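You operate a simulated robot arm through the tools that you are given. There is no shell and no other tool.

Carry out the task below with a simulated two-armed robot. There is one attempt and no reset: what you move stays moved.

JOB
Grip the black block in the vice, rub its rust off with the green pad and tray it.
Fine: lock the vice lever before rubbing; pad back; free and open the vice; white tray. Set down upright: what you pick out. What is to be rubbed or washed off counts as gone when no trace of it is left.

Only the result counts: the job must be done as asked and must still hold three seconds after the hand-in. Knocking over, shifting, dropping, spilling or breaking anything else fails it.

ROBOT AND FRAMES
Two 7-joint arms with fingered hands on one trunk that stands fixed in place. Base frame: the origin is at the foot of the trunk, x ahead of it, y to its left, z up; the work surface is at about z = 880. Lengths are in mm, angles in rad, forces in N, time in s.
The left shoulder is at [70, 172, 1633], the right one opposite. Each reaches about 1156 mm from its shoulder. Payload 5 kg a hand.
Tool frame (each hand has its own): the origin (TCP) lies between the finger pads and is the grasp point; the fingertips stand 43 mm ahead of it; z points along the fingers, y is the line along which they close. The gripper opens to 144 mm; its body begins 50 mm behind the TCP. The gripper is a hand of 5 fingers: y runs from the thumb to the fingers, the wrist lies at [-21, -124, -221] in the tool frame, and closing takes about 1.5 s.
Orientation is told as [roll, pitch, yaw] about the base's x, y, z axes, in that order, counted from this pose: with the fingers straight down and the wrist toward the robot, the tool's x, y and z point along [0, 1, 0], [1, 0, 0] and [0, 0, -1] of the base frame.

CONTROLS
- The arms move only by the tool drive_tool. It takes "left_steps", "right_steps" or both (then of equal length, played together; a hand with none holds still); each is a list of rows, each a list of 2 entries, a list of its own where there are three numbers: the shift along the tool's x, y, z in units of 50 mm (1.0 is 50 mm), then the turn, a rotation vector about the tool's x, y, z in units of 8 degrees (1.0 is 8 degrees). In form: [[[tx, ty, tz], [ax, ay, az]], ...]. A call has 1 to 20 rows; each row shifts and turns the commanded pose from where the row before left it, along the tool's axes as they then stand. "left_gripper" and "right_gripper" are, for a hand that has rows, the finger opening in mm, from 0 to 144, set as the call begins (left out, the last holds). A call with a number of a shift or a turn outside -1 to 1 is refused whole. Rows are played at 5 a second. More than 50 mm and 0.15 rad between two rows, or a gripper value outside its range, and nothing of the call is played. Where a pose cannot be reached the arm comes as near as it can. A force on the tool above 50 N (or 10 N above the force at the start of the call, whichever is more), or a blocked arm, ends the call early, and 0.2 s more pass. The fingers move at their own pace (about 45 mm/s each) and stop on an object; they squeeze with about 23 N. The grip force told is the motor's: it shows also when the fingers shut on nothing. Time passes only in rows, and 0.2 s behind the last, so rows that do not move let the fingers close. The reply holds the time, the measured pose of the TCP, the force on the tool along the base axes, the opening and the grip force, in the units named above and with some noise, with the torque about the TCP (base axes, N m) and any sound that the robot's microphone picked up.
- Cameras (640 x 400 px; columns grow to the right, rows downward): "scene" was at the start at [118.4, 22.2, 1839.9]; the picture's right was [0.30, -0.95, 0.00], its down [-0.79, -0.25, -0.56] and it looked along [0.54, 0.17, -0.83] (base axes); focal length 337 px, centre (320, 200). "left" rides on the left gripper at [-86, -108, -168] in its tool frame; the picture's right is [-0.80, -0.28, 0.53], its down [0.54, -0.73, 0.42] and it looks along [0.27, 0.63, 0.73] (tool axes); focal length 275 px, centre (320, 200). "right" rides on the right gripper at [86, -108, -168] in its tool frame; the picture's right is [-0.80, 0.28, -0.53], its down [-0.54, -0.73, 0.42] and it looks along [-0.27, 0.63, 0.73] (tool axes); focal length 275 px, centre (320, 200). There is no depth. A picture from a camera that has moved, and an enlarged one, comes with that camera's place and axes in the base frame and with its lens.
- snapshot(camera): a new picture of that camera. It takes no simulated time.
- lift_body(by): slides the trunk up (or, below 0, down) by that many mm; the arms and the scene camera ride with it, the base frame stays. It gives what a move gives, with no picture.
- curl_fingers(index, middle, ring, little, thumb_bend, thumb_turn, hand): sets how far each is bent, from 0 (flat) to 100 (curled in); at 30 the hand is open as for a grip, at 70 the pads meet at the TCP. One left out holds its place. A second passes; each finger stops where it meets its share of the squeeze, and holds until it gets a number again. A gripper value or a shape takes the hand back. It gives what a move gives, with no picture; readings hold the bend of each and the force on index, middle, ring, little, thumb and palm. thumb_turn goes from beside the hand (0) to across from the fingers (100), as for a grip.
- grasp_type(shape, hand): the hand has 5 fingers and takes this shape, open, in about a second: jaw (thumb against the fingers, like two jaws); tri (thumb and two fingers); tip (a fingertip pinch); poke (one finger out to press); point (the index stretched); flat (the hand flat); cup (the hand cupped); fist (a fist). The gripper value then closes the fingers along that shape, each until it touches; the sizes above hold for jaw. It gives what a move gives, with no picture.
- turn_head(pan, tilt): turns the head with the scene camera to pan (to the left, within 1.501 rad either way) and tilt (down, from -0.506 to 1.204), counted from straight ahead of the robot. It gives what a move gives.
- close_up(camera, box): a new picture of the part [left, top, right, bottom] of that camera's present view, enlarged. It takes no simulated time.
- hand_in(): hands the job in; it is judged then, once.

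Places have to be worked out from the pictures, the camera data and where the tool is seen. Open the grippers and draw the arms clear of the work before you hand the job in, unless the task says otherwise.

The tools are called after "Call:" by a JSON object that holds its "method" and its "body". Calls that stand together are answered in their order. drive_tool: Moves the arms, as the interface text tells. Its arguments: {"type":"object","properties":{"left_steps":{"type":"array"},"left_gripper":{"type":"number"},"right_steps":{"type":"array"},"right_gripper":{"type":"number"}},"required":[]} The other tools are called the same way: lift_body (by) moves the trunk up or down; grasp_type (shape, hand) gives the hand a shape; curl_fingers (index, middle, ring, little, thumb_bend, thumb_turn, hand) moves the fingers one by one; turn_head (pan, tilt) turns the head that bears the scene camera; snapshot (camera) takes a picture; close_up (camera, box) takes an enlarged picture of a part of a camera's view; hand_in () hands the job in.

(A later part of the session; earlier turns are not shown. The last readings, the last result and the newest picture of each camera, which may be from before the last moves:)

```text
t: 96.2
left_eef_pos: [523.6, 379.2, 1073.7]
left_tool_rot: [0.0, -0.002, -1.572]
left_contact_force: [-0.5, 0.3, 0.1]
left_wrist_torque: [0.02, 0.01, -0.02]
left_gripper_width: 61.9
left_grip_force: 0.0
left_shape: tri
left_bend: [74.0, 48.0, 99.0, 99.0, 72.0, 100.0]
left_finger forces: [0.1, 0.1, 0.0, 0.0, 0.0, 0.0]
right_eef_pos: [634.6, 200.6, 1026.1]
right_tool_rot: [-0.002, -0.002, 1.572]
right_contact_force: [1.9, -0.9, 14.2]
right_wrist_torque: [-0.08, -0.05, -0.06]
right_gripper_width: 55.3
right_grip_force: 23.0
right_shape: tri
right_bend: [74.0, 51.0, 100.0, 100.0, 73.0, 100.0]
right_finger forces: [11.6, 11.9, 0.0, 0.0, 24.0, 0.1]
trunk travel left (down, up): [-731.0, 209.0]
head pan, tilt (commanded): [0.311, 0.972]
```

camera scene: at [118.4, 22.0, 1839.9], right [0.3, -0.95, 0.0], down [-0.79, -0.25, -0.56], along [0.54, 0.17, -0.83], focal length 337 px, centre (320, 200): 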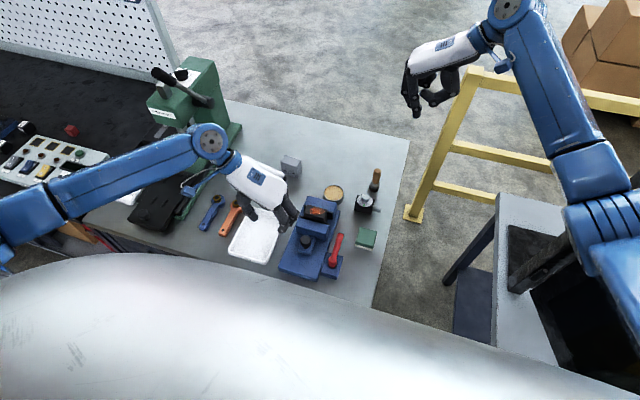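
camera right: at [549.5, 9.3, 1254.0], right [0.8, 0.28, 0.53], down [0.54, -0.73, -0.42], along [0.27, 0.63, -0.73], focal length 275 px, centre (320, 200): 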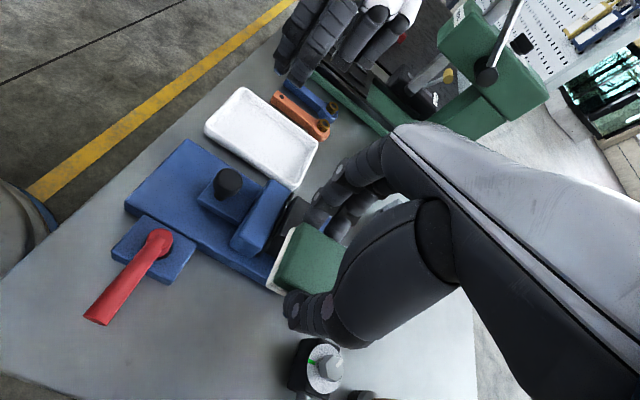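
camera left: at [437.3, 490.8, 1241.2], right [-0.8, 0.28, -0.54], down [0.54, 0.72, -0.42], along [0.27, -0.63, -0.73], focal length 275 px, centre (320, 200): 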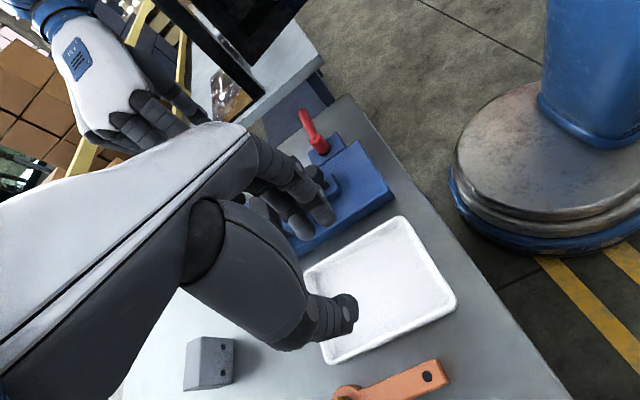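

Contact again with 14 N. I run another set of strokes, shifting y by about ±6 mm.

Call:
{"method": "drive_tool", "body": {"right_steps": [[[-0.12, 0.03, 0], [0, 0, 0]], [[-0.12, 0.03, 0], [0, 0, 0]], [[0.12, 0.03, 0], [0, 0, 0]], [[0.12, 0.03, 0], [0, 0, 0]], [[0.12, 0, 0], [0, 0, 0]], [[0.12, 0, 0], [0, 0, 0]], [[-0.12, -0.03, 0], [0, 0, 0]], [[-0.12, -0.03, 0], [0, 0, 0]], [[-0.12, -0.03, 0], [0, 0, 0]], [[-0.12, -0.03, 0], [0, 0, 0]], [[0.12, -0.03, 0], [0, 0, 0]], [[0.12, -0.03, 0], [0, 0, 0]], [[0.12, -0.03, 0], [0, 0, 0]], [[0.12, -0.03, 0], [0, 0, 0]], [[-0.12, 0, 0], [0, 0, 0]], [[-0.12, 0, 0], [0, 0, 0]], [[-0.12, 0.03, 0], [0, 0, 0]], [[-0.12, 0.03, 0], [0, 0, 0]], [[0.12, 0.03, 0], [0, 0, 0]], [[0.12, 0.03, 0], [0, 0, 0]]]}}

Call:
{"method": "drive_tool", "body": {"right_steps": [[[0, 0, -0.3], [0, 0, 0]], [[0, 0, -0.6], [0, 0, 0]], [[0, -0.8, -0.3], [0, 0, 0]], [[0, -0.9, 0], [0, 0, 0]], [[0, 0, 0], [0, 0, 0]]]}}

Call:
{"method": "close_up", "body": {"camera": "scene", "box": [295, 180, 365, 240]}}

Call:
{"method": "close_up", "body": {"camera": "scene", "box": [308, 196, 336, 216]}}

```text
t: 100.4
left_eef_pos: [523.6, 379.7, 1073.4]
left_tool_rot: [0.0, -0.002, -1.573]
left_contact_force: [0.4, 0.4, -0.3]
left_wrist_torque: [-0.01, 0.02, -0.03]
left_gripper_width: 61.9
left_grip_force: 0.0
left_shape: tri
left_bend: [74.0, 48.0, 99.0, 99.0, 72.0, 100.0]
left_finger forces: [0.1, 0.0, 0.0, 0.1, 0.0, 0.0]
right_eef_pos: [632.3, 198.9, 1026.0]
right_tool_rot: [-0.002, -0.001, 1.571]
right_contact_force: [3.1, -0.5, 11.1]
right_wrist_torque: [0.01, -0.15, -0.02]
right_gripper_width: 55.6
right_grip_force: 23.0
right_shape: tri
right_bend: [74.0, 51.0, 100.0, 100.0, 73.0, 100.0]
right_finger forces: [11.3, 13.3, 0.0, 0.0, 25.0, 0.0]
trunk travel left (down, up): [-731.0, 209.0]
head pan, tilt (commanded): [0.311, 0.972]
```

```text
t: 101.6
left_eef_pos: [524.1, 381.6, 1073.9]
left_tool_rot: [0.0, -0.004, -1.57]
left_contact_force: [0.1, 0.3, 0.2]
left_wrist_torque: [-0.06, 0.01, 0.0]
left_gripper_width: 62.0
left_grip_force: 0.1
left_shape: tri
left_bend: [74.0, 48.0, 99.0, 99.0, 72.0, 100.0]
left_finger forces: [0.0, 0.0, 0.1, 0.0, 0.1, 0.0]
right_eef_pos: [636.6, 114.6, 1085.4]
right_tool_rot: [-0.001, 0.004, 1.571]
right_contact_force: [-0.4, 1.0, -0.9]
right_wrist_torque: [-0.04, 0.01, -0.02]
right_gripper_width: 55.0
right_grip_force: 22.8
right_shape: tri
right_bend: [74.0, 51.0, 100.0, 100.0, 73.0, 100.0]
right_finger forces: [11.3, 11.3, 0.1, 0.0, 22.6, 0.1]
trunk travel left (down, up): [-731.0, 209.0]
head pan, tilt (commanded): [0.311, 0.972]
```

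```text
6.67 times, centred on (330, 210) of scene
camera zoom: at [118.4, 24.1, 1839.8], right [0.3, -0.95, 0.0], down [-0.79, -0.25, -0.56], along [0.54, 0.17, -0.83], focal length 2245 px, centre (253, 133)
```

zoom: 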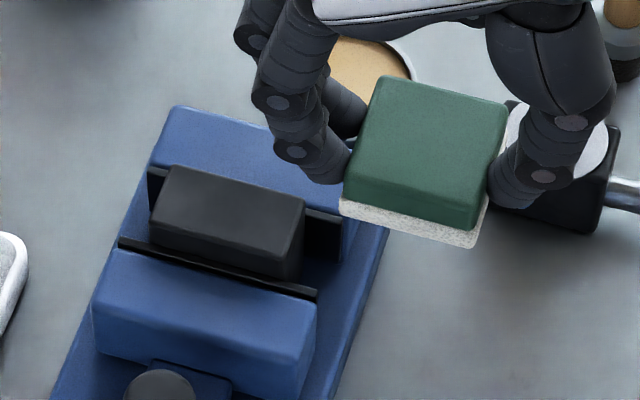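

```text
16.00 times, centred on (322, 206) of scene
camera zoom: at [118.4, 24.1, 1839.8], right [0.3, -0.95, 0.0], down [-0.79, -0.25, -0.56], along [0.54, 0.17, -0.83], focal length 5388 px, centre (288, 104)
```

zoom: 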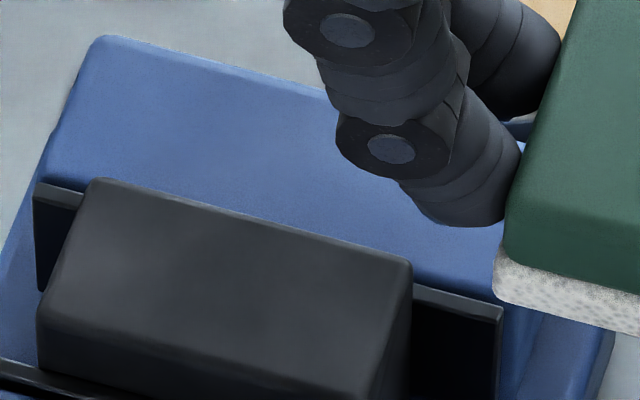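

The block top is clean. Now I carry the pad back above its old place (grasp pose was [629.5, 37.3, 936]).

Call:
{"method": "drive_tool", "body": {"right_steps": [[[0.06, -0.79, 0], [0, 0, 0]], [[0.06, -0.79, 0.2], [0, 0, 0]], [[0, 0, 0.8], [0, 0, 0]], [[0, 0, 0], [0, 0, 0]], [[0, 0, 0], [0, 0, 0]]]}}

Call:
{"method": "drive_tool", "body": {"right_steps": [[[0, 0, 0], [0, 0, 0]], [[0, 0, 0], [0, 0, 0]]]}}

Call:
{"method": "close_up", "body": {"camera": "scene", "box": [330, 180, 420, 270]}}

```text
t: 102.8
left_eef_pos: [522.4, 378.3, 1074.5]
left_tool_rot: [-0.001, -0.001, -1.572]
left_contact_force: [-0.9, 0.4, -0.1]
left_wrist_torque: [0.02, 0.02, 0.02]
left_gripper_width: 61.8
left_grip_force: 0.1
left_shape: tri
left_bend: [74.0, 48.0, 99.0, 99.0, 72.0, 100.0]
left_finger forces: [0.0, 0.1, 0.1, 0.0, 0.0, 0.1]
right_eef_pos: [626.4, 33.3, 1037.1]
right_tool_rot: [-0.001, 0.0, 1.57]
right_contact_force: [0.0, -0.5, -0.1]
right_wrist_torque: [0.04, -0.06, -0.01]
right_gripper_width: 55.2
right_grip_force: 22.6
right_shape: tri
right_bend: [74.0, 51.0, 100.0, 100.0, 73.0, 100.0]
right_finger forces: [11.3, 11.2, 0.0, 0.1, 22.4, 0.0]
trunk travel left (down, up): [-731.0, 209.0]
head pan, tilt (commanded): [0.311, 0.972]
```

```text
t: 103.4
left_eef_pos: [523.4, 379.1, 1073.6]
left_tool_rot: [-0.001, -0.001, -1.57]
left_contact_force: [0.7, -0.2, 0.7]
left_wrist_torque: [0.0, 0.02, -0.01]
left_gripper_width: 61.9
left_grip_force: 0.0
left_shape: tri
left_bend: [74.0, 48.0, 99.0, 99.0, 72.0, 100.0]
left_finger forces: [0.0, 0.1, 0.0, 0.0, 0.0, 0.1]
right_eef_pos: [627.1, 34.7, 1035.5]
right_tool_rot: [0.0, -0.001, 1.57]
right_contact_force: [0.2, -0.1, -0.8]
right_wrist_torque: [0.02, -0.03, -0.03]
right_gripper_width: 55.3
right_grip_force: 23.0
right_shape: tri
right_bend: [74.0, 51.0, 100.0, 100.0, 73.0, 100.0]
right_finger forces: [11.3, 11.2, 0.0, 0.0, 22.4, 0.0]
trunk travel left (down, up): [-731.0, 209.0]
head pan, tilt (commanded): [0.311, 0.972]
```

```text
4.44 times, centred on (375, 225) of scene
camera zoom: at [118.2, 21.3, 1839.9], right [0.3, -0.95, 0.0], down [-0.79, -0.25, -0.56], along [0.54, 0.17, -0.83], focal length 1497 px, centre (76, 89)
```

zoom: 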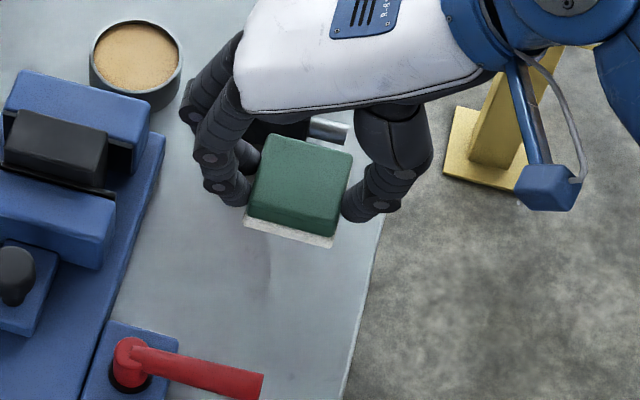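

I correct by about [+2.4, +3] mm and lower the pad to just above the table.

Call:
{"method": "drive_tool", "body": {"right_steps": [[[-0.048, 0.06, 0.4], [0, 0, 0]], [[0, 0, 0.6], [0, 0, 0]], [[0, 0, 0.6], [0, 0, 0]], [[0, 0, 0.2], [0, 0, 0]], [[0, 0, 0], [0, 0, 0]]]}}

Call:
{"method": "drive_tool", "body": {"right_steps": [[[0, 0, 0], [0, 0, 0]], [[0, 0, 0], [0, 0, 0]]]}}

Call:
{"method": "close_up", "body": {"camera": "scene", "box": [350, 200, 400, 260]}}

```text
t: 104.6
left_eef_pos: [523.4, 380.6, 1074.0]
left_tool_rot: [0.0, -0.002, -1.571]
left_contact_force: [0.4, -0.5, 0.0]
left_wrist_torque: [0.0, 0.01, 0.01]
left_gripper_width: 62.1
left_grip_force: 0.0
left_shape: tri
left_bend: [74.0, 48.0, 99.0, 99.0, 72.0, 100.0]
left_finger forces: [0.0, 0.1, 0.1, 0.0, 0.0, 0.0]
right_eef_pos: [631.3, 36.4, 945.5]
right_tool_rot: [0.0, -0.002, 1.571]
right_contact_force: [-1.1, -0.1, 0.9]
right_wrist_torque: [0.01, -0.01, -0.04]
right_gripper_width: 55.0
right_grip_force: 22.7
right_shape: tri
right_bend: [74.0, 51.0, 100.0, 100.0, 73.0, 100.0]
right_finger forces: [11.3, 11.1, 0.0, 0.0, 22.3, 0.0]
trunk travel left (down, up): [-731.0, 209.0]
head pan, tilt (commanded): [0.311, 0.972]
```

```text
t: 105.2
left_eef_pos: [524.3, 378.5, 1073.2]
left_tool_rot: [0.001, -0.002, -1.571]
left_contact_force: [-0.3, 0.6, -0.2]
left_wrist_torque: [0.02, 0.01, 0.0]
left_gripper_width: 61.8
left_grip_force: 0.0
left_shape: tri
left_bend: [74.0, 48.0, 99.0, 99.0, 72.0, 100.0]
left_finger forces: [0.1, 0.1, 0.1, 0.0, 0.0, 0.0]
right_eef_pos: [630.4, 37.3, 946.7]
right_tool_rot: [0.001, 0.002, 1.571]
right_contact_force: [0.3, 0.7, 0.0]
right_wrist_torque: [0.0, 0.03, -0.02]
right_gripper_width: 55.1
right_grip_force: 22.9
right_shape: tri
right_bend: [74.0, 51.0, 100.0, 100.0, 73.0, 100.0]
right_finger forces: [11.1, 11.0, 0.0, 0.1, 22.5, 0.1]
trunk travel left (down, up): [-731.0, 209.0]
head pan, tilt (commanded): [0.311, 0.972]
```

```text
6.67 times, centred on (375, 230) of scene
camera zoom: at [118.5, 22.1, 1839.9], right [0.3, -0.95, 0.0], down [-0.79, -0.25, -0.56], along [0.54, 0.17, -0.83], focal length 2245 px, centre (-47, 0)
```

zoom: 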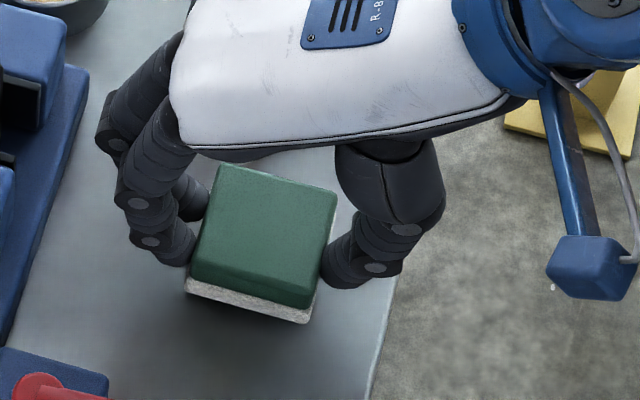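

About 10 mm remain. I lower 7 mm, then 1 mm steps.

Call:
{"method": "drive_tool", "body": {"right_steps": [[[0, 0, 0.1], [0, 0, 0]], [[0, 0, 0.04], [0, 0, 0]], [[0, 0, 0.02], [0, 0, 0]], [[0, 0, 0], [0, 0, 0]]]}}

```text
t: 106.2
left_eef_pos: [524.1, 379.5, 1072.8]
left_tool_rot: [0.001, -0.001, -1.571]
left_contact_force: [0.4, 0.4, -0.1]
left_wrist_torque: [0.0, 0.03, 0.03]
left_gripper_width: 61.9
left_grip_force: 0.0
left_shape: tri
left_bend: [74.0, 48.0, 99.0, 99.0, 72.0, 100.0]
left_finger forces: [0.0, 0.0, 0.0, 0.0, 0.0, 0.0]
right_eef_pos: [630.1, 36.7, 937.1]
right_tool_rot: [0.0, 0.001, 1.571]
right_contact_force: [0.4, 0.0, -0.7]
right_wrist_torque: [-0.02, -0.01, 0.0]
right_gripper_width: 55.1
right_grip_force: 22.6
right_shape: tri
right_bend: [74.0, 51.0, 100.0, 100.0, 73.0, 100.0]
right_finger forces: [11.3, 11.1, 0.1, 0.1, 22.4, 0.0]
trunk travel left (down, up): [-731.0, 209.0]
head pan, tilt (commanded): [0.311, 0.972]
```

Not yet down; another three 1 mm steps.

Call:
{"method": "drive_tool", "body": {"right_steps": [[[0, 0, 0.02], [0, 0, 0]], [[0, 0, 0.02], [0, 0, 0]], [[0, 0, 0.02], [0, 0, 0]], [[0, 0, 0], [0, 0, 0]]]}}

```text
t: 107.2
left_eef_pos: [524.4, 380.9, 1073.8]
left_tool_rot: [0.001, -0.002, -1.572]
left_contact_force: [-0.5, -0.4, -0.4]
left_wrist_torque: [0.01, -0.02, -0.01]
left_gripper_width: 62.1
left_grip_force: 0.0
left_shape: tri
left_bend: [74.0, 48.0, 99.0, 99.0, 72.0, 100.0]
left_finger forces: [0.1, 0.0, 0.0, 0.0, 0.0, 0.0]
right_eef_pos: [629.1, 37.7, 936.2]
right_tool_rot: [0.0, -0.001, 1.571]
right_contact_force: [-0.9, 0.3, 2.9]
right_wrist_torque: [0.06, -0.02, 0.0]
right_gripper_width: 55.1
right_grip_force: 22.5
right_shape: tri
right_bend: [74.0, 51.0, 100.0, 100.0, 73.0, 100.0]
right_finger forces: [11.4, 11.5, 0.0, 0.0, 22.5, 0.1]
trunk travel left (down, up): [-731.0, 209.0]
head pan, tilt (commanded): [0.311, 0.972]
```

The pad rests on the table (+2.9 N) at the noted pose. I open the fingers to 90 mm and check.

Call:
{"method": "drive_tool", "body": {"right_steps": [[[0, 0, 0], [0, 0, 0]], [[0, 0, 0], [0, 0, 0]], [[0, 0, 0], [0, 0, 0]], [[0, 0, 0], [0, 0, 0]]], "right_gripper": 92}}

Call:
{"method": "drive_tool", "body": {"right_steps": [[[0, 0, -0.4], [0, 0, 0]], [[0, 0, -0.6], [0, 0, 0]], [[0, 0, -0.8], [0, 0, 0]], [[0, 0, -0.8], [0, 0, 0]], [[0, 0, -0.6], [0, 0, 0]], [[0, 0, 0], [0, 0, 0]]]}}

Call:
{"method": "close_up", "body": {"camera": "scene", "box": [330, 180, 420, 270]}}

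Call:
{"method": "close_up", "body": {"camera": "right", "box": [200, 160, 440, 400]}}

```text
t: 108.2
left_eef_pos: [524.3, 380.1, 1073.3]
left_tool_rot: [0.001, -0.001, -1.571]
left_contact_force: [0.1, 0.6, 0.5]
left_wrist_torque: [-0.01, 0.02, -0.04]
left_gripper_width: 62.0
left_grip_force: 0.0
left_shape: tri
left_bend: [74.0, 48.0, 99.0, 99.0, 72.0, 100.0]
left_finger forces: [0.0, 0.0, 0.0, 0.0, 0.0, 0.0]
right_eef_pos: [629.4, 37.2, 934.3]
right_tool_rot: [0.001, 0.001, 1.571]
right_contact_force: [-0.2, -0.7, -0.3]
right_wrist_torque: [0.0, -0.01, 0.01]
right_gripper_width: 91.8
right_grip_force: 0.0
right_shape: tri
right_bend: [73.0, 40.0, 99.0, 99.0, 64.0, 100.0]
right_finger forces: [0.1, 0.0, 0.1, 0.1, 0.1, 0.0]
trunk travel left (down, up): [-731.0, 209.0]
head pan, tilt (commanded): [0.311, 0.972]
```

```text
t: 109.6
left_eef_pos: [523.3, 380.3, 1072.9]
left_tool_rot: [-0.002, -0.001, -1.571]
left_contact_force: [0.2, -0.9, -0.2]
left_wrist_torque: [0.0, 0.03, 0.04]
left_gripper_width: 62.0
left_grip_force: 0.0
left_shape: tri
left_bend: [74.0, 48.0, 99.0, 99.0, 72.0, 100.0]
left_finger forces: [0.0, 0.0, 0.0, 0.0, 0.0, 0.1]
right_eef_pos: [629.9, 37.0, 1094.0]
right_tool_rot: [0.001, 0.002, 1.57]
right_contact_force: [-0.2, 0.3, -0.7]
right_wrist_torque: [0.0, 0.0, -0.01]
right_gripper_width: 91.6
right_grip_force: 0.1
right_shape: tri
right_bend: [73.0, 40.0, 99.0, 99.0, 64.0, 100.0]
right_finger forces: [0.1, 0.0, 0.0, 0.0, 0.1, 0.0]
trunk travel left (down, up): [-731.0, 209.0]
head pan, tilt (commanded): [0.311, 0.972]
```

```text
4.44 times, centred on (375, 225) of scene
camera zoom: at [118.5, 22.2, 1839.9], right [0.3, -0.95, 0.0], down [-0.79, -0.25, -0.56], along [0.54, 0.17, -0.83], focal length 1497 px, centre (76, 89)
```

zoom: 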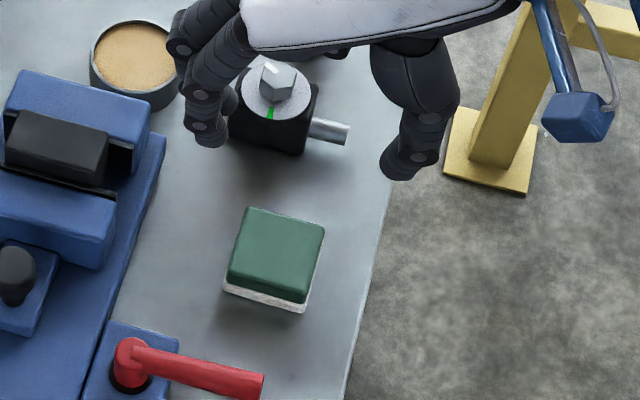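

```text
1.67 times, centred on (320, 280) of right
camera zoom: at [544.3, -70.0, 1262.5], right [0.8, 0.28, 0.53], down [0.54, -0.73, -0.42], along [0.27, 0.63, -0.73], focal length 459 px, centre (320, 67)
```

zoom: 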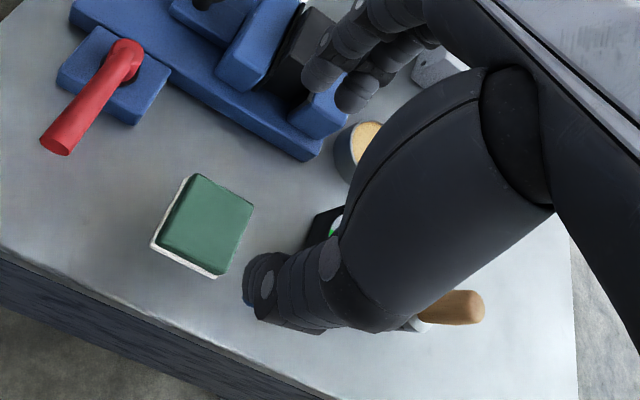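

The pad is back within about 4 mm of where it lay. Next I free the lever: right hand to poke shape, then over to the robot side of the lever's free end, at about [470, 42].

Call:
{"method": "grasp_type", "body": {"shape": "poke", "hand": "right"}}

Call:
{"method": "drive_tool", "body": {"right_steps": [[[0.8, 0.02, 0], [0, 0, 0]], [[0.8, 0.02, 0], [0, 0, 0]], [[0.8, 0.02, 0.3], [0, 0, 0]], [[0.8, 0.02, 0.4], [0, 0, 0]], [[0, 0, 0.5], [0, 0, 0]], [[0, 0, 0.4], [0, 0, 0]], [[0, 0, 0], [0, 0, 0]]]}}

Call:
{"method": "snapshot", "body": {"camera": "right"}}

Call:
{"method": "close_up", "body": {"camera": "scene", "box": [290, 190, 400, 300]}}

```text
t: 110.5
left_eef_pos: [523.6, 380.2, 1073.6]
left_tool_rot: [0.001, -0.002, -1.572]
left_contact_force: [0.1, 0.1, -0.7]
left_wrist_torque: [-0.04, 0.0, -0.01]
left_gripper_width: 61.8
left_grip_force: 0.1
left_shape: tri
left_bend: [74.0, 48.0, 99.0, 99.0, 72.0, 100.0]
left_finger forces: [0.1, 0.0, 0.0, 0.1, 0.1, 0.1]
right_eef_pos: [630.2, 37.6, 1093.7]
right_tool_rot: [0.001, 0.001, 1.571]
right_contact_force: [-0.1, 0.6, 0.4]
right_wrist_torque: [-0.02, 0.02, -0.02]
right_gripper_width: 0.0
right_grip_force: 0.1
right_shape: poke
right_bend: [70.0, 70.0, 99.0, 99.0, 100.0, 100.0]
right_finger forces: [0.0, 0.0, 0.1, 0.0, 0.1, 0.1]
trunk travel left (down, up): [-731.0, 209.0]
head pan, tilt (commanded): [0.311, 0.972]
```

```text
t: 112.1
left_eef_pos: [521.5, 379.1, 1073.4]
left_tool_rot: [0.001, -0.002, -1.569]
left_contact_force: [-0.5, 0.0, 0.6]
left_wrist_torque: [-0.02, -0.01, 0.0]
left_gripper_width: 61.9
left_grip_force: 0.0
left_shape: tri
left_bend: [74.0, 48.0, 99.0, 99.0, 72.0, 100.0]
left_finger forces: [0.1, 0.0, 0.1, 0.0, 0.0, 0.1]
right_eef_pos: [469.7, 41.9, 1014.8]
right_tool_rot: [0.001, 0.0, 1.571]
right_contact_force: [-0.2, -0.1, 0.5]
right_wrist_torque: [-0.02, -0.05, 0.01]
right_gripper_width: 0.3
right_grip_force: 0.0
right_shape: poke
right_bend: [70.0, 70.0, 99.0, 99.0, 100.0, 100.0]
right_finger forces: [0.0, 0.1, 0.1, 0.0, 0.1, 0.1]
trunk travel left (down, up): [-731.0, 209.0]
head pan, tilt (commanded): [0.311, 0.972]
```

```text
taken
camera right: at [384.5, -65.7, 1182.9], right [0.8, 0.28, 0.53], down [0.54, -0.73, -0.42], along [0.27, 0.63, -0.73], focal length 275 px, centre (320, 200)
```

right: 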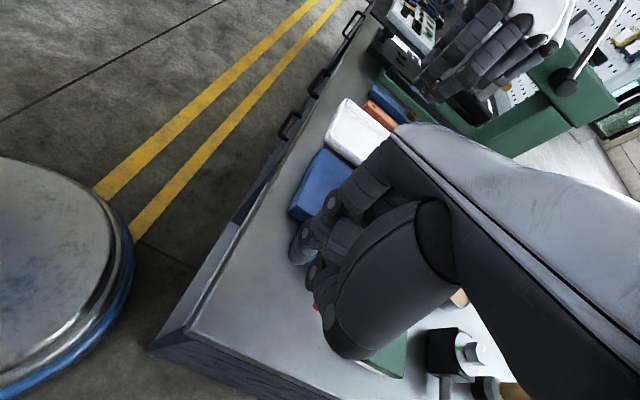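

```text
3.64 times, centred on (345, 245) of scene
camera zoom: at [117.6, 21.9, 1839.9], right [0.3, -0.95, 0.0], down [-0.79, -0.25, -0.56], along [0.54, 0.17, -0.83], focal length 1224 px, centre (229, 36)
```

zoom: 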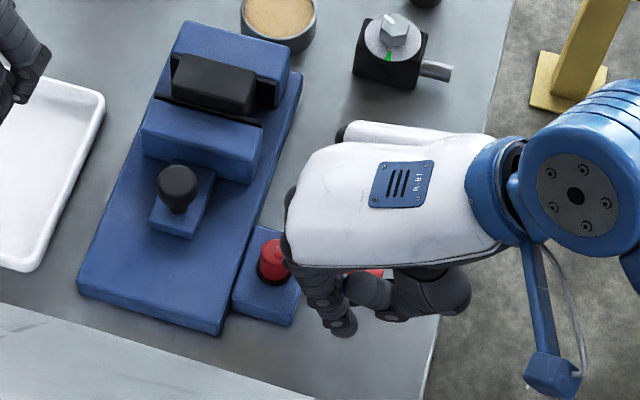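

The fingers stand on the robot side of the lever end. I lower 40 mm to z≈975 beside it.

Call:
{"method": "drive_tool", "body": {"right_steps": [[[0, 0, 0.3], [0, 0, 0]], [[0, 0, 0.3], [0, 0, 0]], [[0, 0, 0.2], [0, 0, 0]], [[0, 0, 0], [0, 0, 0]]]}}

Call:
{"method": "close_up", "body": {"camera": "scene", "box": [310, 220, 400, 300]}}

Call:
{"method": "close_up", "body": {"camera": "right", "box": [220, 140, 460, 380]}}

```text
t: 113.1
left_eef_pos: [523.2, 379.4, 1072.7]
left_tool_rot: [0.001, -0.001, -1.57]
left_contact_force: [0.1, 0.1, -0.5]
left_wrist_torque: [-0.02, 0.0, 0.01]
left_gripper_width: 61.9
left_grip_force: 0.0
left_shape: tri
left_bend: [74.0, 48.0, 99.0, 99.0, 72.0, 100.0]
left_finger forces: [0.0, 0.0, 0.0, 0.0, 0.1, 0.0]
right_eef_pos: [470.9, 43.6, 974.7]
right_tool_rot: [0.0, 0.0, 1.57]
right_contact_force: [-0.4, -0.5, -0.7]
right_wrist_torque: [0.0, 0.01, 0.03]
right_gripper_width: 0.0
right_grip_force: 0.1
right_shape: poke
right_bend: [70.0, 70.0, 99.0, 99.0, 100.0, 100.0]
right_finger forces: [0.0, 0.1, 0.0, 0.1, 0.0, 0.1]
trunk travel left (down, up): [-731.0, 209.0]
head pan, tilt (commanded): [0.311, 0.972]
```

```text
5.00 times, centred on (355, 260) of scene
camera zoom: at [118.6, 22.2, 1839.9], right [0.3, -0.95, 0.0], down [-0.79, -0.25, -0.56], along [0.54, 0.17, -0.83], focal length 1684 px, centre (145, -100)
```

zoom: 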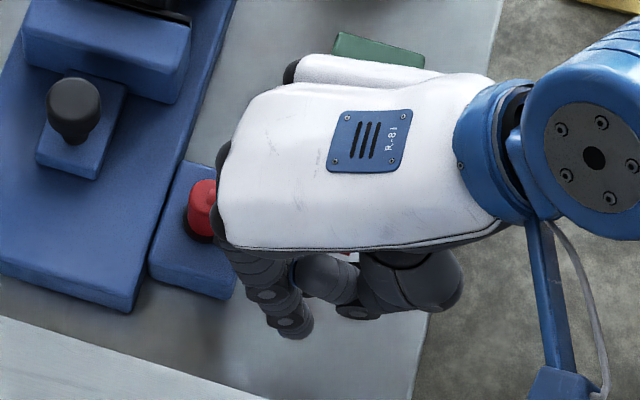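

```text
1.67 times, centred on (340, 260) of right
camera zoom: at [385.3, -64.4, 1142.9], right [0.8, 0.28, 0.53], down [0.54, -0.73, -0.42], along [0.27, 0.63, -0.73], focal length 459 px, centre (287, 100)
```

zoom: 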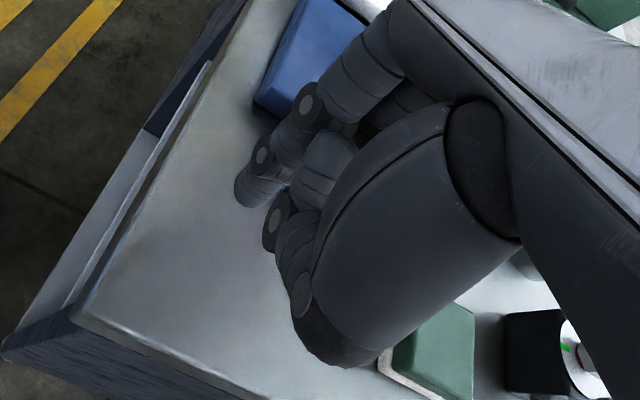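

No contact yet. I push in +x by 26 mm to start swinging the lever back.

Call:
{"method": "drive_tool", "body": {"right_steps": [[[-0.13, 0, 0], [0, 0, 0]], [[-0.13, 0, 0], [0, 0, 0]], [[-0.13, 0, 0], [0, 0, 0]], [[-0.13, 0, 0], [0, 0, 0]], [[0, 0, 0], [0, 0, 0]]]}}

Call:
{"method": "close_up", "body": {"camera": "scene", "box": [310, 220, 400, 300]}}

```text
t: 114.3
left_eef_pos: [523.6, 380.3, 1072.5]
left_tool_rot: [0.0, -0.002, -1.572]
left_contact_force: [0.0, -0.4, 0.3]
left_wrist_torque: [-0.02, 0.0, 0.0]
left_gripper_width: 61.9
left_grip_force: 0.0
left_shape: tri
left_bend: [74.0, 48.0, 99.0, 99.0, 72.0, 100.0]
left_finger forces: [0.1, 0.1, 0.0, 0.1, 0.0, 0.0]
right_eef_pos: [494.3, 43.0, 974.2]
right_tool_rot: [0.0, 0.0, 1.57]
right_contact_force: [-1.8, -0.4, 0.6]
right_wrist_torque: [0.01, 0.06, -0.01]
right_gripper_width: 0.2
right_grip_force: 0.0
right_shape: poke
right_bend: [70.0, 70.0, 99.0, 99.0, 100.0, 100.0]
right_finger forces: [0.0, 1.9, 0.0, 0.0, 0.0, 0.0]
trunk travel left (down, up): [-731.0, 209.0]
head pan, tilt (commanded): [0.311, 0.972]
```

```text
5.00 times, centred on (355, 260) of scene
camera zoom: at [118.1, 22.1, 1839.9], right [0.3, -0.95, 0.0], down [-0.79, -0.25, -0.56], along [0.54, 0.17, -0.83], focal length 1684 px, centre (145, -100)
```

zoom: 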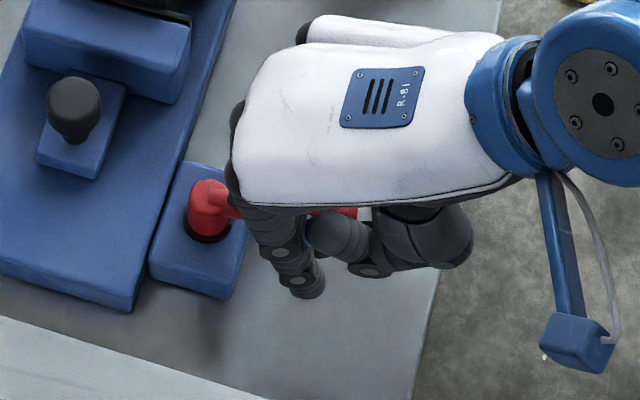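

The lever swings with only 2 N. I continue along the arc back toward its old +x direction.

Call:
{"method": "drive_tool", "body": {"right_steps": [[[-0.14, 0.014, 0], [0, 0, 0]], [[-0.14, 0.014, 0], [0, 0, 0]], [[-0.146, 0.046, 0], [0, 0, 0]], [[-0.146, 0.046, 0], [0, 0, 0]], [[-0.128, 0.082, 0], [0, 0, 0]], [[-0.128, 0.082, 0], [0, 0, 0]], [[-0.102, 0.112, 0], [0, 0, 0]], [[-0.102, 0.112, 0], [0, 0, 0]], [[0, 0, 0], [0, 0, 0]]]}}

Call:
{"method": "close_up", "body": {"camera": "scene", "box": [300, 200, 390, 280]}}

Call:
{"method": "close_up", "body": {"camera": "right", "box": [120, 160, 360, 400]}}

```text
t: 116.3
left_eef_pos: [522.9, 379.5, 1073.5]
left_tool_rot: [0.001, -0.003, -1.569]
left_contact_force: [-0.3, -0.5, -0.6]
left_wrist_torque: [0.01, 0.01, 0.0]
left_gripper_width: 61.8
left_grip_force: 0.0
left_shape: tri
left_bend: [74.0, 48.0, 99.0, 99.0, 72.0, 100.0]
left_finger forces: [0.0, 0.0, 0.1, 0.0, 0.0, 0.0]
right_eef_pos: [545.9, 67.5, 975.9]
right_tool_rot: [-0.002, 0.0, 1.572]
right_contact_force: [-3.1, -0.2, 8.8]
right_wrist_torque: [0.21, -0.07, 0.03]
right_gripper_width: 0.0
right_grip_force: 0.0
right_shape: poke
right_bend: [70.0, 70.0, 99.0, 99.0, 100.0, 100.0]
right_finger forces: [0.0, 9.2, 0.0, 0.0, 0.0, 0.0]
trunk travel left (down, up): [-731.0, 209.0]
head pan, tilt (commanded): [0.311, 0.972]
```

```text
5.00 times, centred on (345, 240) of scene
camera zoom: at [116.9, 21.8, 1840.0], right [0.3, -0.95, 0.0], down [-0.79, -0.25, -0.56], along [0.54, 0.17, -0.83], focal length 1684 px, centre (195, 0)
```

zoom: 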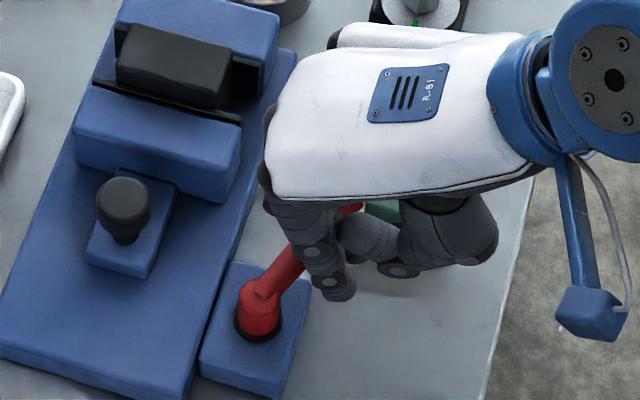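

```text
1.67 times, centred on (240, 280) of right
camera zoom: at [461.3, -40.3, 1144.3], right [0.8, 0.28, 0.54], down [0.54, -0.73, -0.42], along [0.27, 0.63, -0.73], focal length 459 px, centre (453, 67)
```

zoom: 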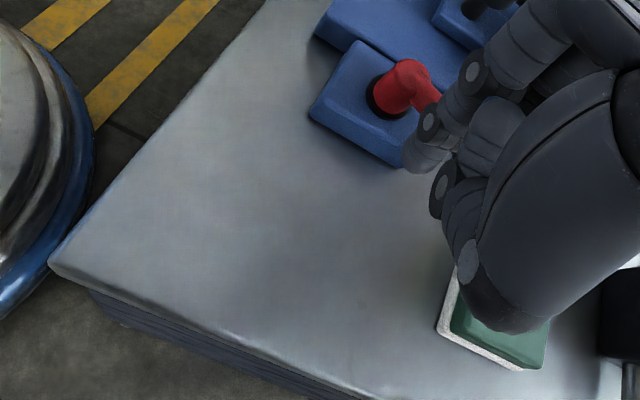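

The lever is at about −29°; the sloping finger backs ride slightly on its upper edge but still push it. I continue mainly in +y until it stops.

Call:
{"method": "drive_tool", "body": {"right_steps": [[[-0.06, 0.1, 0], [0, 0, 0]], [[-0.04, 0.1, 0], [0, 0, 0]], [[-0.04, 0.1, 0], [0, 0, 0]], [[0, 0.1, 0], [0, 0, 0]], [[0, 0, 0], [0, 0, 0]]]}}

Call:
{"method": "close_up", "body": {"camera": "scene", "box": [300, 200, 390, 280]}}

```text
t: 117.5
left_eef_pos: [523.6, 379.1, 1073.0]
left_tool_rot: [0.003, -0.002, -1.572]
left_contact_force: [0.5, 0.1, -0.2]
left_wrist_torque: [0.01, -0.01, 0.02]
left_gripper_width: 61.9
left_grip_force: 0.0
left_shape: tri
left_bend: [74.0, 48.0, 99.0, 99.0, 72.0, 100.0]
left_finger forces: [0.0, 0.0, 0.0, 0.0, 0.0, 0.1]
right_eef_pos: [554.3, 85.6, 975.1]
right_tool_rot: [-0.002, -0.001, 1.57]
right_contact_force: [-3.0, -0.9, 12.7]
right_wrist_torque: [0.21, -0.18, 0.03]
right_gripper_width: 0.0
right_grip_force: 0.1
right_shape: poke
right_bend: [70.0, 70.0, 99.0, 99.0, 100.0, 100.0]
right_finger forces: [0.0, 13.3, 0.0, 0.0, 0.0, 0.0]
trunk travel left (down, up): [-731.0, 209.0]
head pan, tilt (commanded): [0.311, 0.972]
```

```text
5.00 times, centred on (345, 240) of scene
camera zoom: at [116.6, 21.5, 1840.0], right [0.3, -0.95, 0.0], down [-0.79, -0.25, -0.56], along [0.54, 0.17, -0.83], focal length 1684 px, centre (195, 0)
```

zoom: 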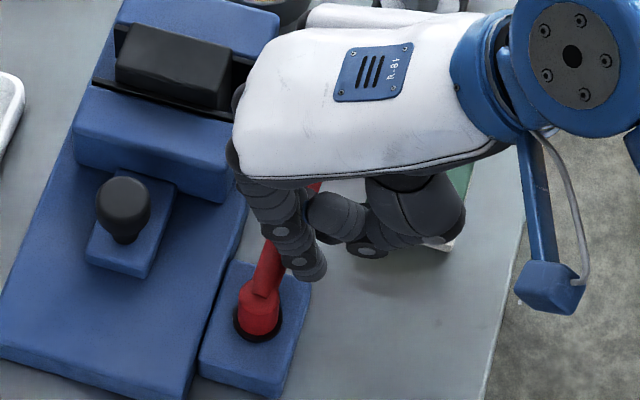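

The lever is at about −10°. I push another 12 mm to bring it to its free end position.

Call:
{"method": "drive_tool", "body": {"right_steps": [[[0, 0.08, 0], [0, 0, 0]], [[0, 0.08, 0], [0, 0, 0]], [[0, 0.08, 0], [0, 0, 0]], [[0, 0, 0], [0, 0, 0]]]}}

Call:
{"method": "close_up", "body": {"camera": "scene", "box": [300, 200, 390, 280]}}

```text
t: 118.5
left_eef_pos: [520.8, 378.0, 1075.7]
left_tool_rot: [0.003, 0.003, -1.571]
left_contact_force: [0.4, -0.1, 0.1]
left_wrist_torque: [-0.03, 0.03, 0.01]
left_gripper_width: 62.2
left_grip_force: 0.0
left_shape: tri
left_bend: [74.0, 48.0, 99.0, 99.0, 72.0, 100.0]
left_finger forces: [0.1, 0.0, 0.0, 0.1, 0.0, 0.0]
right_eef_pos: [553.0, 94.5, 974.3]
right_tool_rot: [0.0, 0.002, 1.571]
right_contact_force: [-6.9, -31.7, 16.8]
right_wrist_torque: [-0.78, 0.17, 0.22]
right_gripper_width: 0.1
right_grip_force: 0.1
right_shape: poke
right_bend: [70.0, 70.0, 99.0, 99.0, 100.0, 100.0]
right_finger forces: [26.8, 11.2, 0.0, 0.0, 0.0, 0.2]
trunk travel left (down, up): [-731.0, 209.0]
head pan, tilt (commanded): [0.311, 0.972]
```

```text
5.00 times, centred on (345, 240) of scene
camera zoom: at [115.8, 16.2, 1840.2], right [0.3, -0.95, 0.0], down [-0.79, -0.25, -0.56], along [0.54, 0.17, -0.83], focal length 1684 px, centre (195, 0)
```

zoom: 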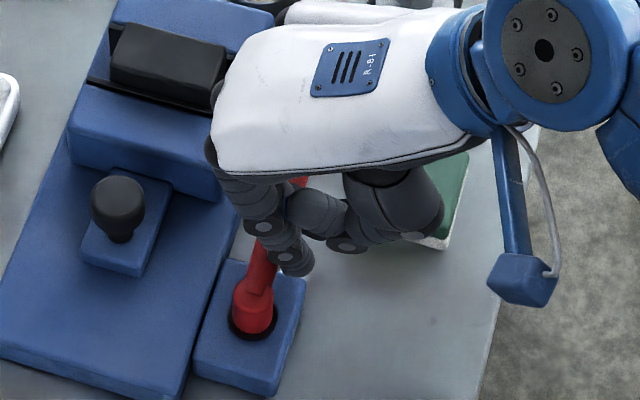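

The force jumped to 32 N: the lever is against its free stop. I back the fingers off 20 mm in −y and raise the right hand clear.

Call:
{"method": "drive_tool", "body": {"right_steps": [[[0, -0.3, 0], [0, 0, 0]], [[0, -0.2, 0], [0, 0, 0]], [[0, -0.1, -0.3], [0, 0, 0]], [[0, 0, -0.7], [0, 0, 0]], [[0, 0, -0.8], [0, 0, 0]], [[0, -0.6, -0.6], [0, 0, 0]], [[0, -0.8, 0], [0, 0, 0]], [[0, 0, 0], [0, 0, 0]]]}}

Call:
{"method": "close_up", "body": {"camera": "scene", "box": [280, 180, 400, 290]}}

```text
t: 120.3
left_eef_pos: [523.6, 381.1, 1072.8]
left_tool_rot: [-0.001, -0.003, -1.57]
left_contact_force: [0.9, 0.6, 0.0]
left_wrist_torque: [-0.02, 0.02, 0.02]
left_gripper_width: 62.2
left_grip_force: 0.0
left_shape: tri
left_bend: [74.0, 48.0, 99.0, 99.0, 72.0, 100.0]
left_finger forces: [0.0, 0.0, 0.0, 0.0, 0.0, 0.0]
right_eef_pos: [556.2, -0.3, 1096.3]
right_tool_rot: [0.0, 0.003, 1.57]
right_contact_force: [0.9, 0.1, 0.4]
right_wrist_torque: [-0.01, 0.0, 0.02]
right_gripper_width: 0.2
right_grip_force: 0.1
right_shape: poke
right_bend: [70.0, 70.0, 99.0, 99.0, 100.0, 100.0]
right_finger forces: [0.0, 0.1, 0.0, 0.0, 0.0, 0.0]
trunk travel left (down, up): [-731.0, 209.0]
head pan, tilt (commanded): [0.311, 0.972]
```

```text
3.64 times, centred on (340, 235) of scene
camera zoom: at [118.6, 24.1, 1839.8], right [0.3, -0.95, 0.0], down [-0.79, -0.25, -0.56], along [0.54, 0.17, -0.83], focal length 1224 px, centre (247, 73)
```

zoom: 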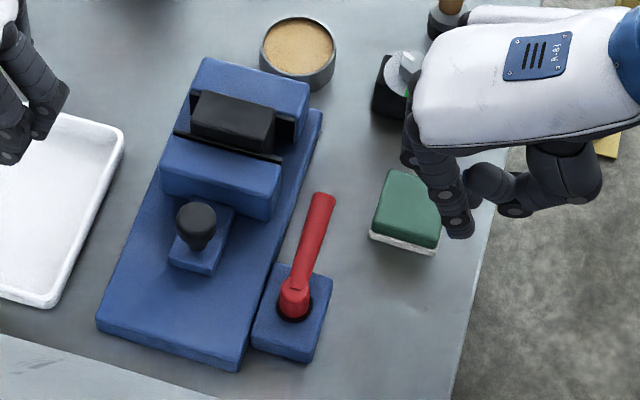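

The lever is back in its original direction. Now I open the vice: the left hand goes over the knob at about [538, 200].

Call:
{"method": "drive_tool", "body": {"left_steps": [[[0.03, 0.9, 0], [0, 0, 0]], [[0.03, 0.9, 0], [0, 0, 0]], [[0.04, 0.9, 0], [0, 0, 0]], [[0.04, 0.88, 0], [0, 0, 0]], [[0, 0, 0.4], [0, 0, 0]], [[0, 0, 0], [0, 0, 0]], [[0, 0, 0], [0, 0, 0]]], "left_gripper": 62}}

Call:
{"method": "close_up", "body": {"camera": "left", "box": [200, 140, 440, 380]}}

Call:
{"method": "close_up", "body": {"camera": "scene", "box": [270, 190, 370, 290]}}

```text
t: 121.9
left_eef_pos: [532.5, 199.9, 1056.6]
left_tool_rot: [0.001, -0.002, -1.569]
left_contact_force: [1.3, -0.4, -0.3]
left_wrist_torque: [0.0, -0.02, -0.01]
left_gripper_width: 61.9
left_grip_force: 0.1
left_shape: tri
left_bend: [74.0, 48.0, 99.0, 99.0, 72.0, 100.0]
left_finger forces: [0.1, 0.1, 0.1, 0.1, 0.1, 0.0]
right_eef_pos: [555.2, -1.1, 1095.8]
right_tool_rot: [0.001, 0.001, 1.57]
right_contact_force: [-0.2, -0.3, -0.2]
right_wrist_torque: [-0.03, -0.01, -0.01]
right_gripper_width: 0.0
right_grip_force: 0.0
right_shape: poke
right_bend: [70.0, 70.0, 99.0, 99.0, 100.0, 100.0]
right_finger forces: [0.0, 0.0, 0.1, 0.0, 0.0, 0.0]
trunk travel left (down, up): [-731.0, 209.0]
head pan, tilt (commanded): [0.311, 0.972]
```

```text
1.67 times, centred on (320, 260) of left
camera zoom: at [445.9, 309.3, 1224.8], right [-0.8, 0.28, -0.53], down [0.54, 0.72, -0.42], along [0.27, -0.63, -0.73], focal length 459 px, centre (320, 100)
```

zoom: 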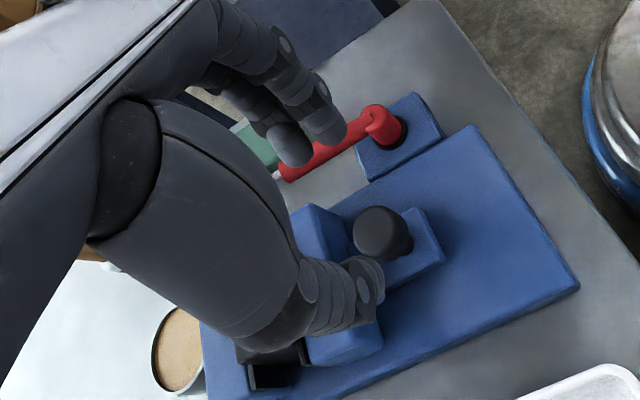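

```text
4.00 times, centred on (320, 240) of scene
camera zoom: at [118.7, 21.1, 1839.9], right [0.3, -0.95, 0.0], down [-0.79, -0.25, -0.56], along [0.54, 0.17, -0.83], focal length 1347 px, centre (320, 40)
```

zoom: 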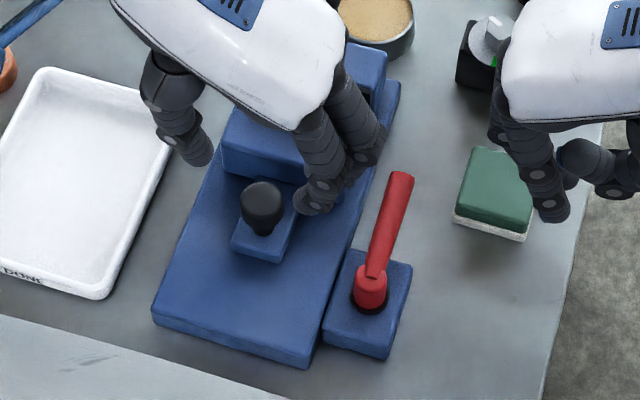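

The knob lies between thumb and fingers. I lower to z≈976 and close on it.

Call:
{"method": "drive_tool", "body": {"left_steps": [[[-0.04, 0, 0.4], [0, 0, 0]], [[0, 0, 0.5], [0, 0, 0]], [[0, 0, 0.4], [0, 0, 0]], [[0, 0, 0.3], [0, 0, 0]], [[0, 0, 0], [0, 0, 0]]]}}

Call:
{"method": "drive_tool", "body": {"left_steps": [[[0, 0, 0], [0, 0, 0]], [[0, 0, 0], [0, 0, 0]], [[0, 0, 0], [0, 0, 0]], [[0, 0, 0], [0, 0, 0]], [[0, 0, 0], [0, 0, 0]], [[0, 0, 0], [0, 0, 0]]], "left_gripper": 10}}

Call:
{"method": "close_up", "body": {"camera": "left", "box": [200, 140, 440, 380]}}

```text
t: 123.1
left_eef_pos: [529.8, 201.0, 976.4]
left_tool_rot: [0.001, -0.002, -1.57]
left_contact_force: [0.9, 0.3, -0.3]
left_wrist_torque: [0.0, 0.04, 0.03]
left_gripper_width: 62.3
left_grip_force: 0.1
left_shape: tri
left_bend: [74.0, 48.0, 99.0, 99.0, 72.0, 100.0]
left_finger forces: [0.0, 0.0, 0.0, 0.0, 0.0, 0.1]
right_eef_pos: [556.6, -0.5, 1095.3]
right_tool_rot: [0.001, -0.001, 1.571]
right_contact_force: [0.0, -0.4, -0.1]
right_wrist_torque: [-0.01, 0.0, -0.01]
right_gripper_width: 0.2
right_grip_force: 0.1
right_shape: poke
right_bend: [70.0, 70.0, 99.0, 99.0, 100.0, 100.0]
right_finger forces: [0.0, 0.1, 0.0, 0.0, 0.0, 0.0]
trunk travel left (down, up): [-731.0, 209.0]
head pan, tilt (commanded): [0.311, 0.972]
```

```text
t: 124.5
left_eef_pos: [530.7, 202.1, 976.8]
left_tool_rot: [-0.002, -0.001, -1.571]
left_contact_force: [-2.8, 2.3, -8.3]
left_wrist_torque: [0.02, 0.04, -0.03]
left_gripper_width: 15.4
left_grip_force: 22.8
left_shape: tri
left_bend: [71.0, 63.0, 100.0, 100.0, 74.0, 100.0]
left_finger forces: [7.8, 8.5, 0.0, 0.0, 18.8, 0.0]
right_eef_pos: [555.3, -1.2, 1094.4]
right_tool_rot: [0.0, 0.0, 1.571]
right_contact_force: [0.1, -0.5, -0.3]
right_wrist_torque: [-0.01, 0.01, -0.02]
right_gripper_width: 0.3
right_grip_force: 0.1
right_shape: poke
right_bend: [70.0, 70.0, 99.0, 99.0, 100.0, 100.0]
right_finger forces: [0.0, 0.0, 0.0, 0.1, 0.1, 0.0]
trunk travel left (down, up): [-731.0, 209.0]
head pan, tilt (commanded): [0.311, 0.972]
```

```text
1.67 times, centred on (320, 260) of left
camera zoom: at [444.5, 310.9, 1145.1], right [-0.8, 0.28, -0.53], down [0.54, 0.72, -0.42], along [0.27, -0.63, -0.73], focal length 459 px, centre (320, 100)
```

zoom: 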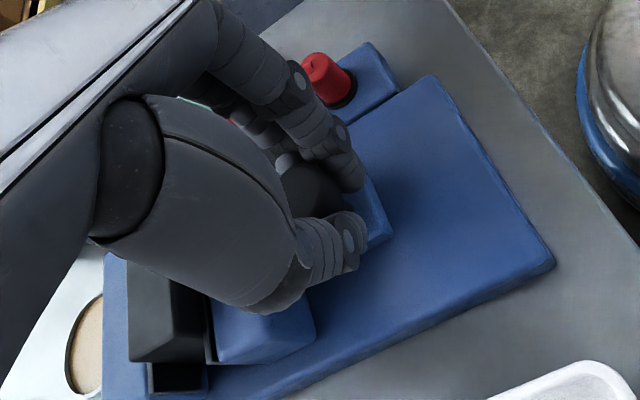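

Knob gripped. I pull it back in −x, first 10 mm gently, to see whether the vice is free.

Call:
{"method": "drive_tool", "body": {"left_steps": [[[-0.06, 0, 0], [0, 0, 0]], [[-0.06, 0, 0], [0, 0, 0]], [[-0.08, 0, 0], [0, 0, 0]], [[0, 0, 0], [0, 0, 0]]]}}

Call:
{"method": "close_up", "body": {"camera": "left", "box": [200, 140, 440, 380]}}

```text
t: 125.5
left_eef_pos: [519.1, 203.0, 976.9]
left_tool_rot: [-0.002, -0.003, -1.573]
left_contact_force: [-0.1, 3.6, -8.7]
left_wrist_torque: [0.05, 0.01, 0.01]
left_gripper_width: 15.5
left_grip_force: 22.9
left_shape: tri
left_bend: [71.0, 63.0, 100.0, 100.0, 74.0, 100.0]
left_finger forces: [7.9, 8.6, 0.0, 0.0, 18.6, 0.0]
right_eef_pos: [556.2, -1.6, 1094.1]
right_tool_rot: [0.001, 0.0, 1.571]
right_contact_force: [0.3, -0.1, -0.3]
right_wrist_torque: [0.01, 0.02, -0.01]
right_gripper_width: 0.0
right_grip_force: 0.0
right_shape: poke
right_bend: [70.0, 70.0, 99.0, 99.0, 100.0, 100.0]
right_finger forces: [0.0, 0.1, 0.0, 0.1, 0.1, 0.1]
trunk travel left (down, up): [-731.0, 209.0]
head pan, tilt (commanded): [0.311, 0.972]
```

```text
1.67 times, centred on (320, 260) of left
camera zoom: at [433.0, 311.1, 1145.0], right [-0.8, 0.28, -0.53], down [0.54, 0.72, -0.42], along [0.27, -0.63, -0.73], focal length 459 px, centre (320, 100)
```

zoom: 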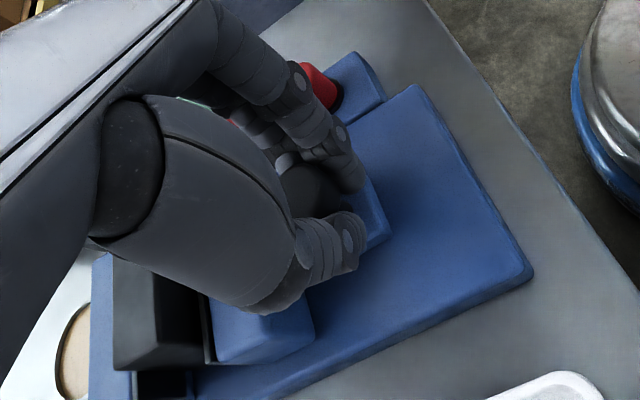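

The jaw slides back freely. I pull it the rest of the way to its original open position (TCP x≈471).

Call:
{"method": "drive_tool", "body": {"left_steps": [[[-0.16, 0, 0], [0, 0, 0]], [[-0.16, 0, 0], [0, 0, 0]], [[-0.16, 0, 0], [0, 0, 0]], [[-0.16, 0, 0], [0, 0, 0]], [[-0.16, 0, 0], [0, 0, 0]], [[-0.14, 0, 0], [0, 0, 0]], [[0, 0, 0], [0, 0, 0]]]}}

Call:
{"method": "close_up", "body": {"camera": "left", "box": [140, 160, 440, 400]}}

Call:
{"method": "close_up", "body": {"camera": "scene", "box": [270, 190, 370, 290]}}

```text
t: 127.1
left_eef_pos: [471.9, 202.0, 975.9]
left_tool_rot: [-0.002, -0.003, -1.571]
left_contact_force: [-1.1, 5.5, -6.9]
left_wrist_torque: [0.17, 0.02, 0.02]
left_gripper_width: 15.2
left_grip_force: 22.8
left_shape: tri
left_bend: [71.0, 63.0, 100.0, 100.0, 74.0, 100.0]
left_finger forces: [8.1, 8.7, 0.0, 0.0, 18.8, 0.0]
right_eef_pos: [556.3, -0.6, 1094.5]
right_tool_rot: [0.0, 0.0, 1.57]
right_contact_force: [0.3, 1.0, 0.5]
right_wrist_torque: [0.01, 0.02, 0.01]
right_gripper_width: 0.0
right_grip_force: 0.1
right_shape: poke
right_bend: [70.0, 70.0, 99.0, 99.0, 100.0, 100.0]
right_finger forces: [0.0, 0.0, 0.1, 0.1, 0.0, 0.0]
trunk travel left (down, up): [-731.0, 209.0]
head pan, tilt (commanded): [0.311, 0.972]
```

```text
1.67 times, centred on (290, 280) of left
camera zoom: at [385.7, 310.9, 1144.7], right [-0.8, 0.28, -0.53], down [0.54, 0.72, -0.42], along [0.27, -0.63, -0.73], focal length 459 px, centre (370, 67)
```

zoom: 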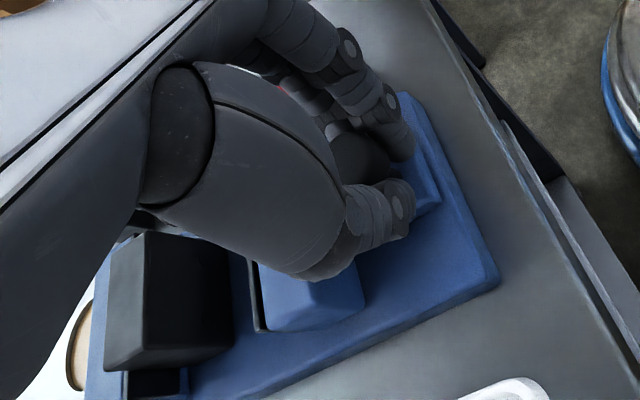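

```text
4.00 times, centred on (320, 240) of scene
camera zoom: at [118.9, 23.2, 1839.8], right [0.3, -0.95, 0.0], down [-0.79, -0.25, -0.56], along [0.54, 0.17, -0.83], focal length 1347 px, centre (320, 40)
```

zoom: 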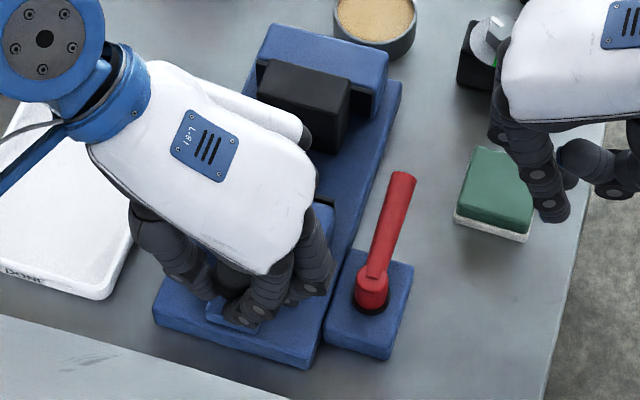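

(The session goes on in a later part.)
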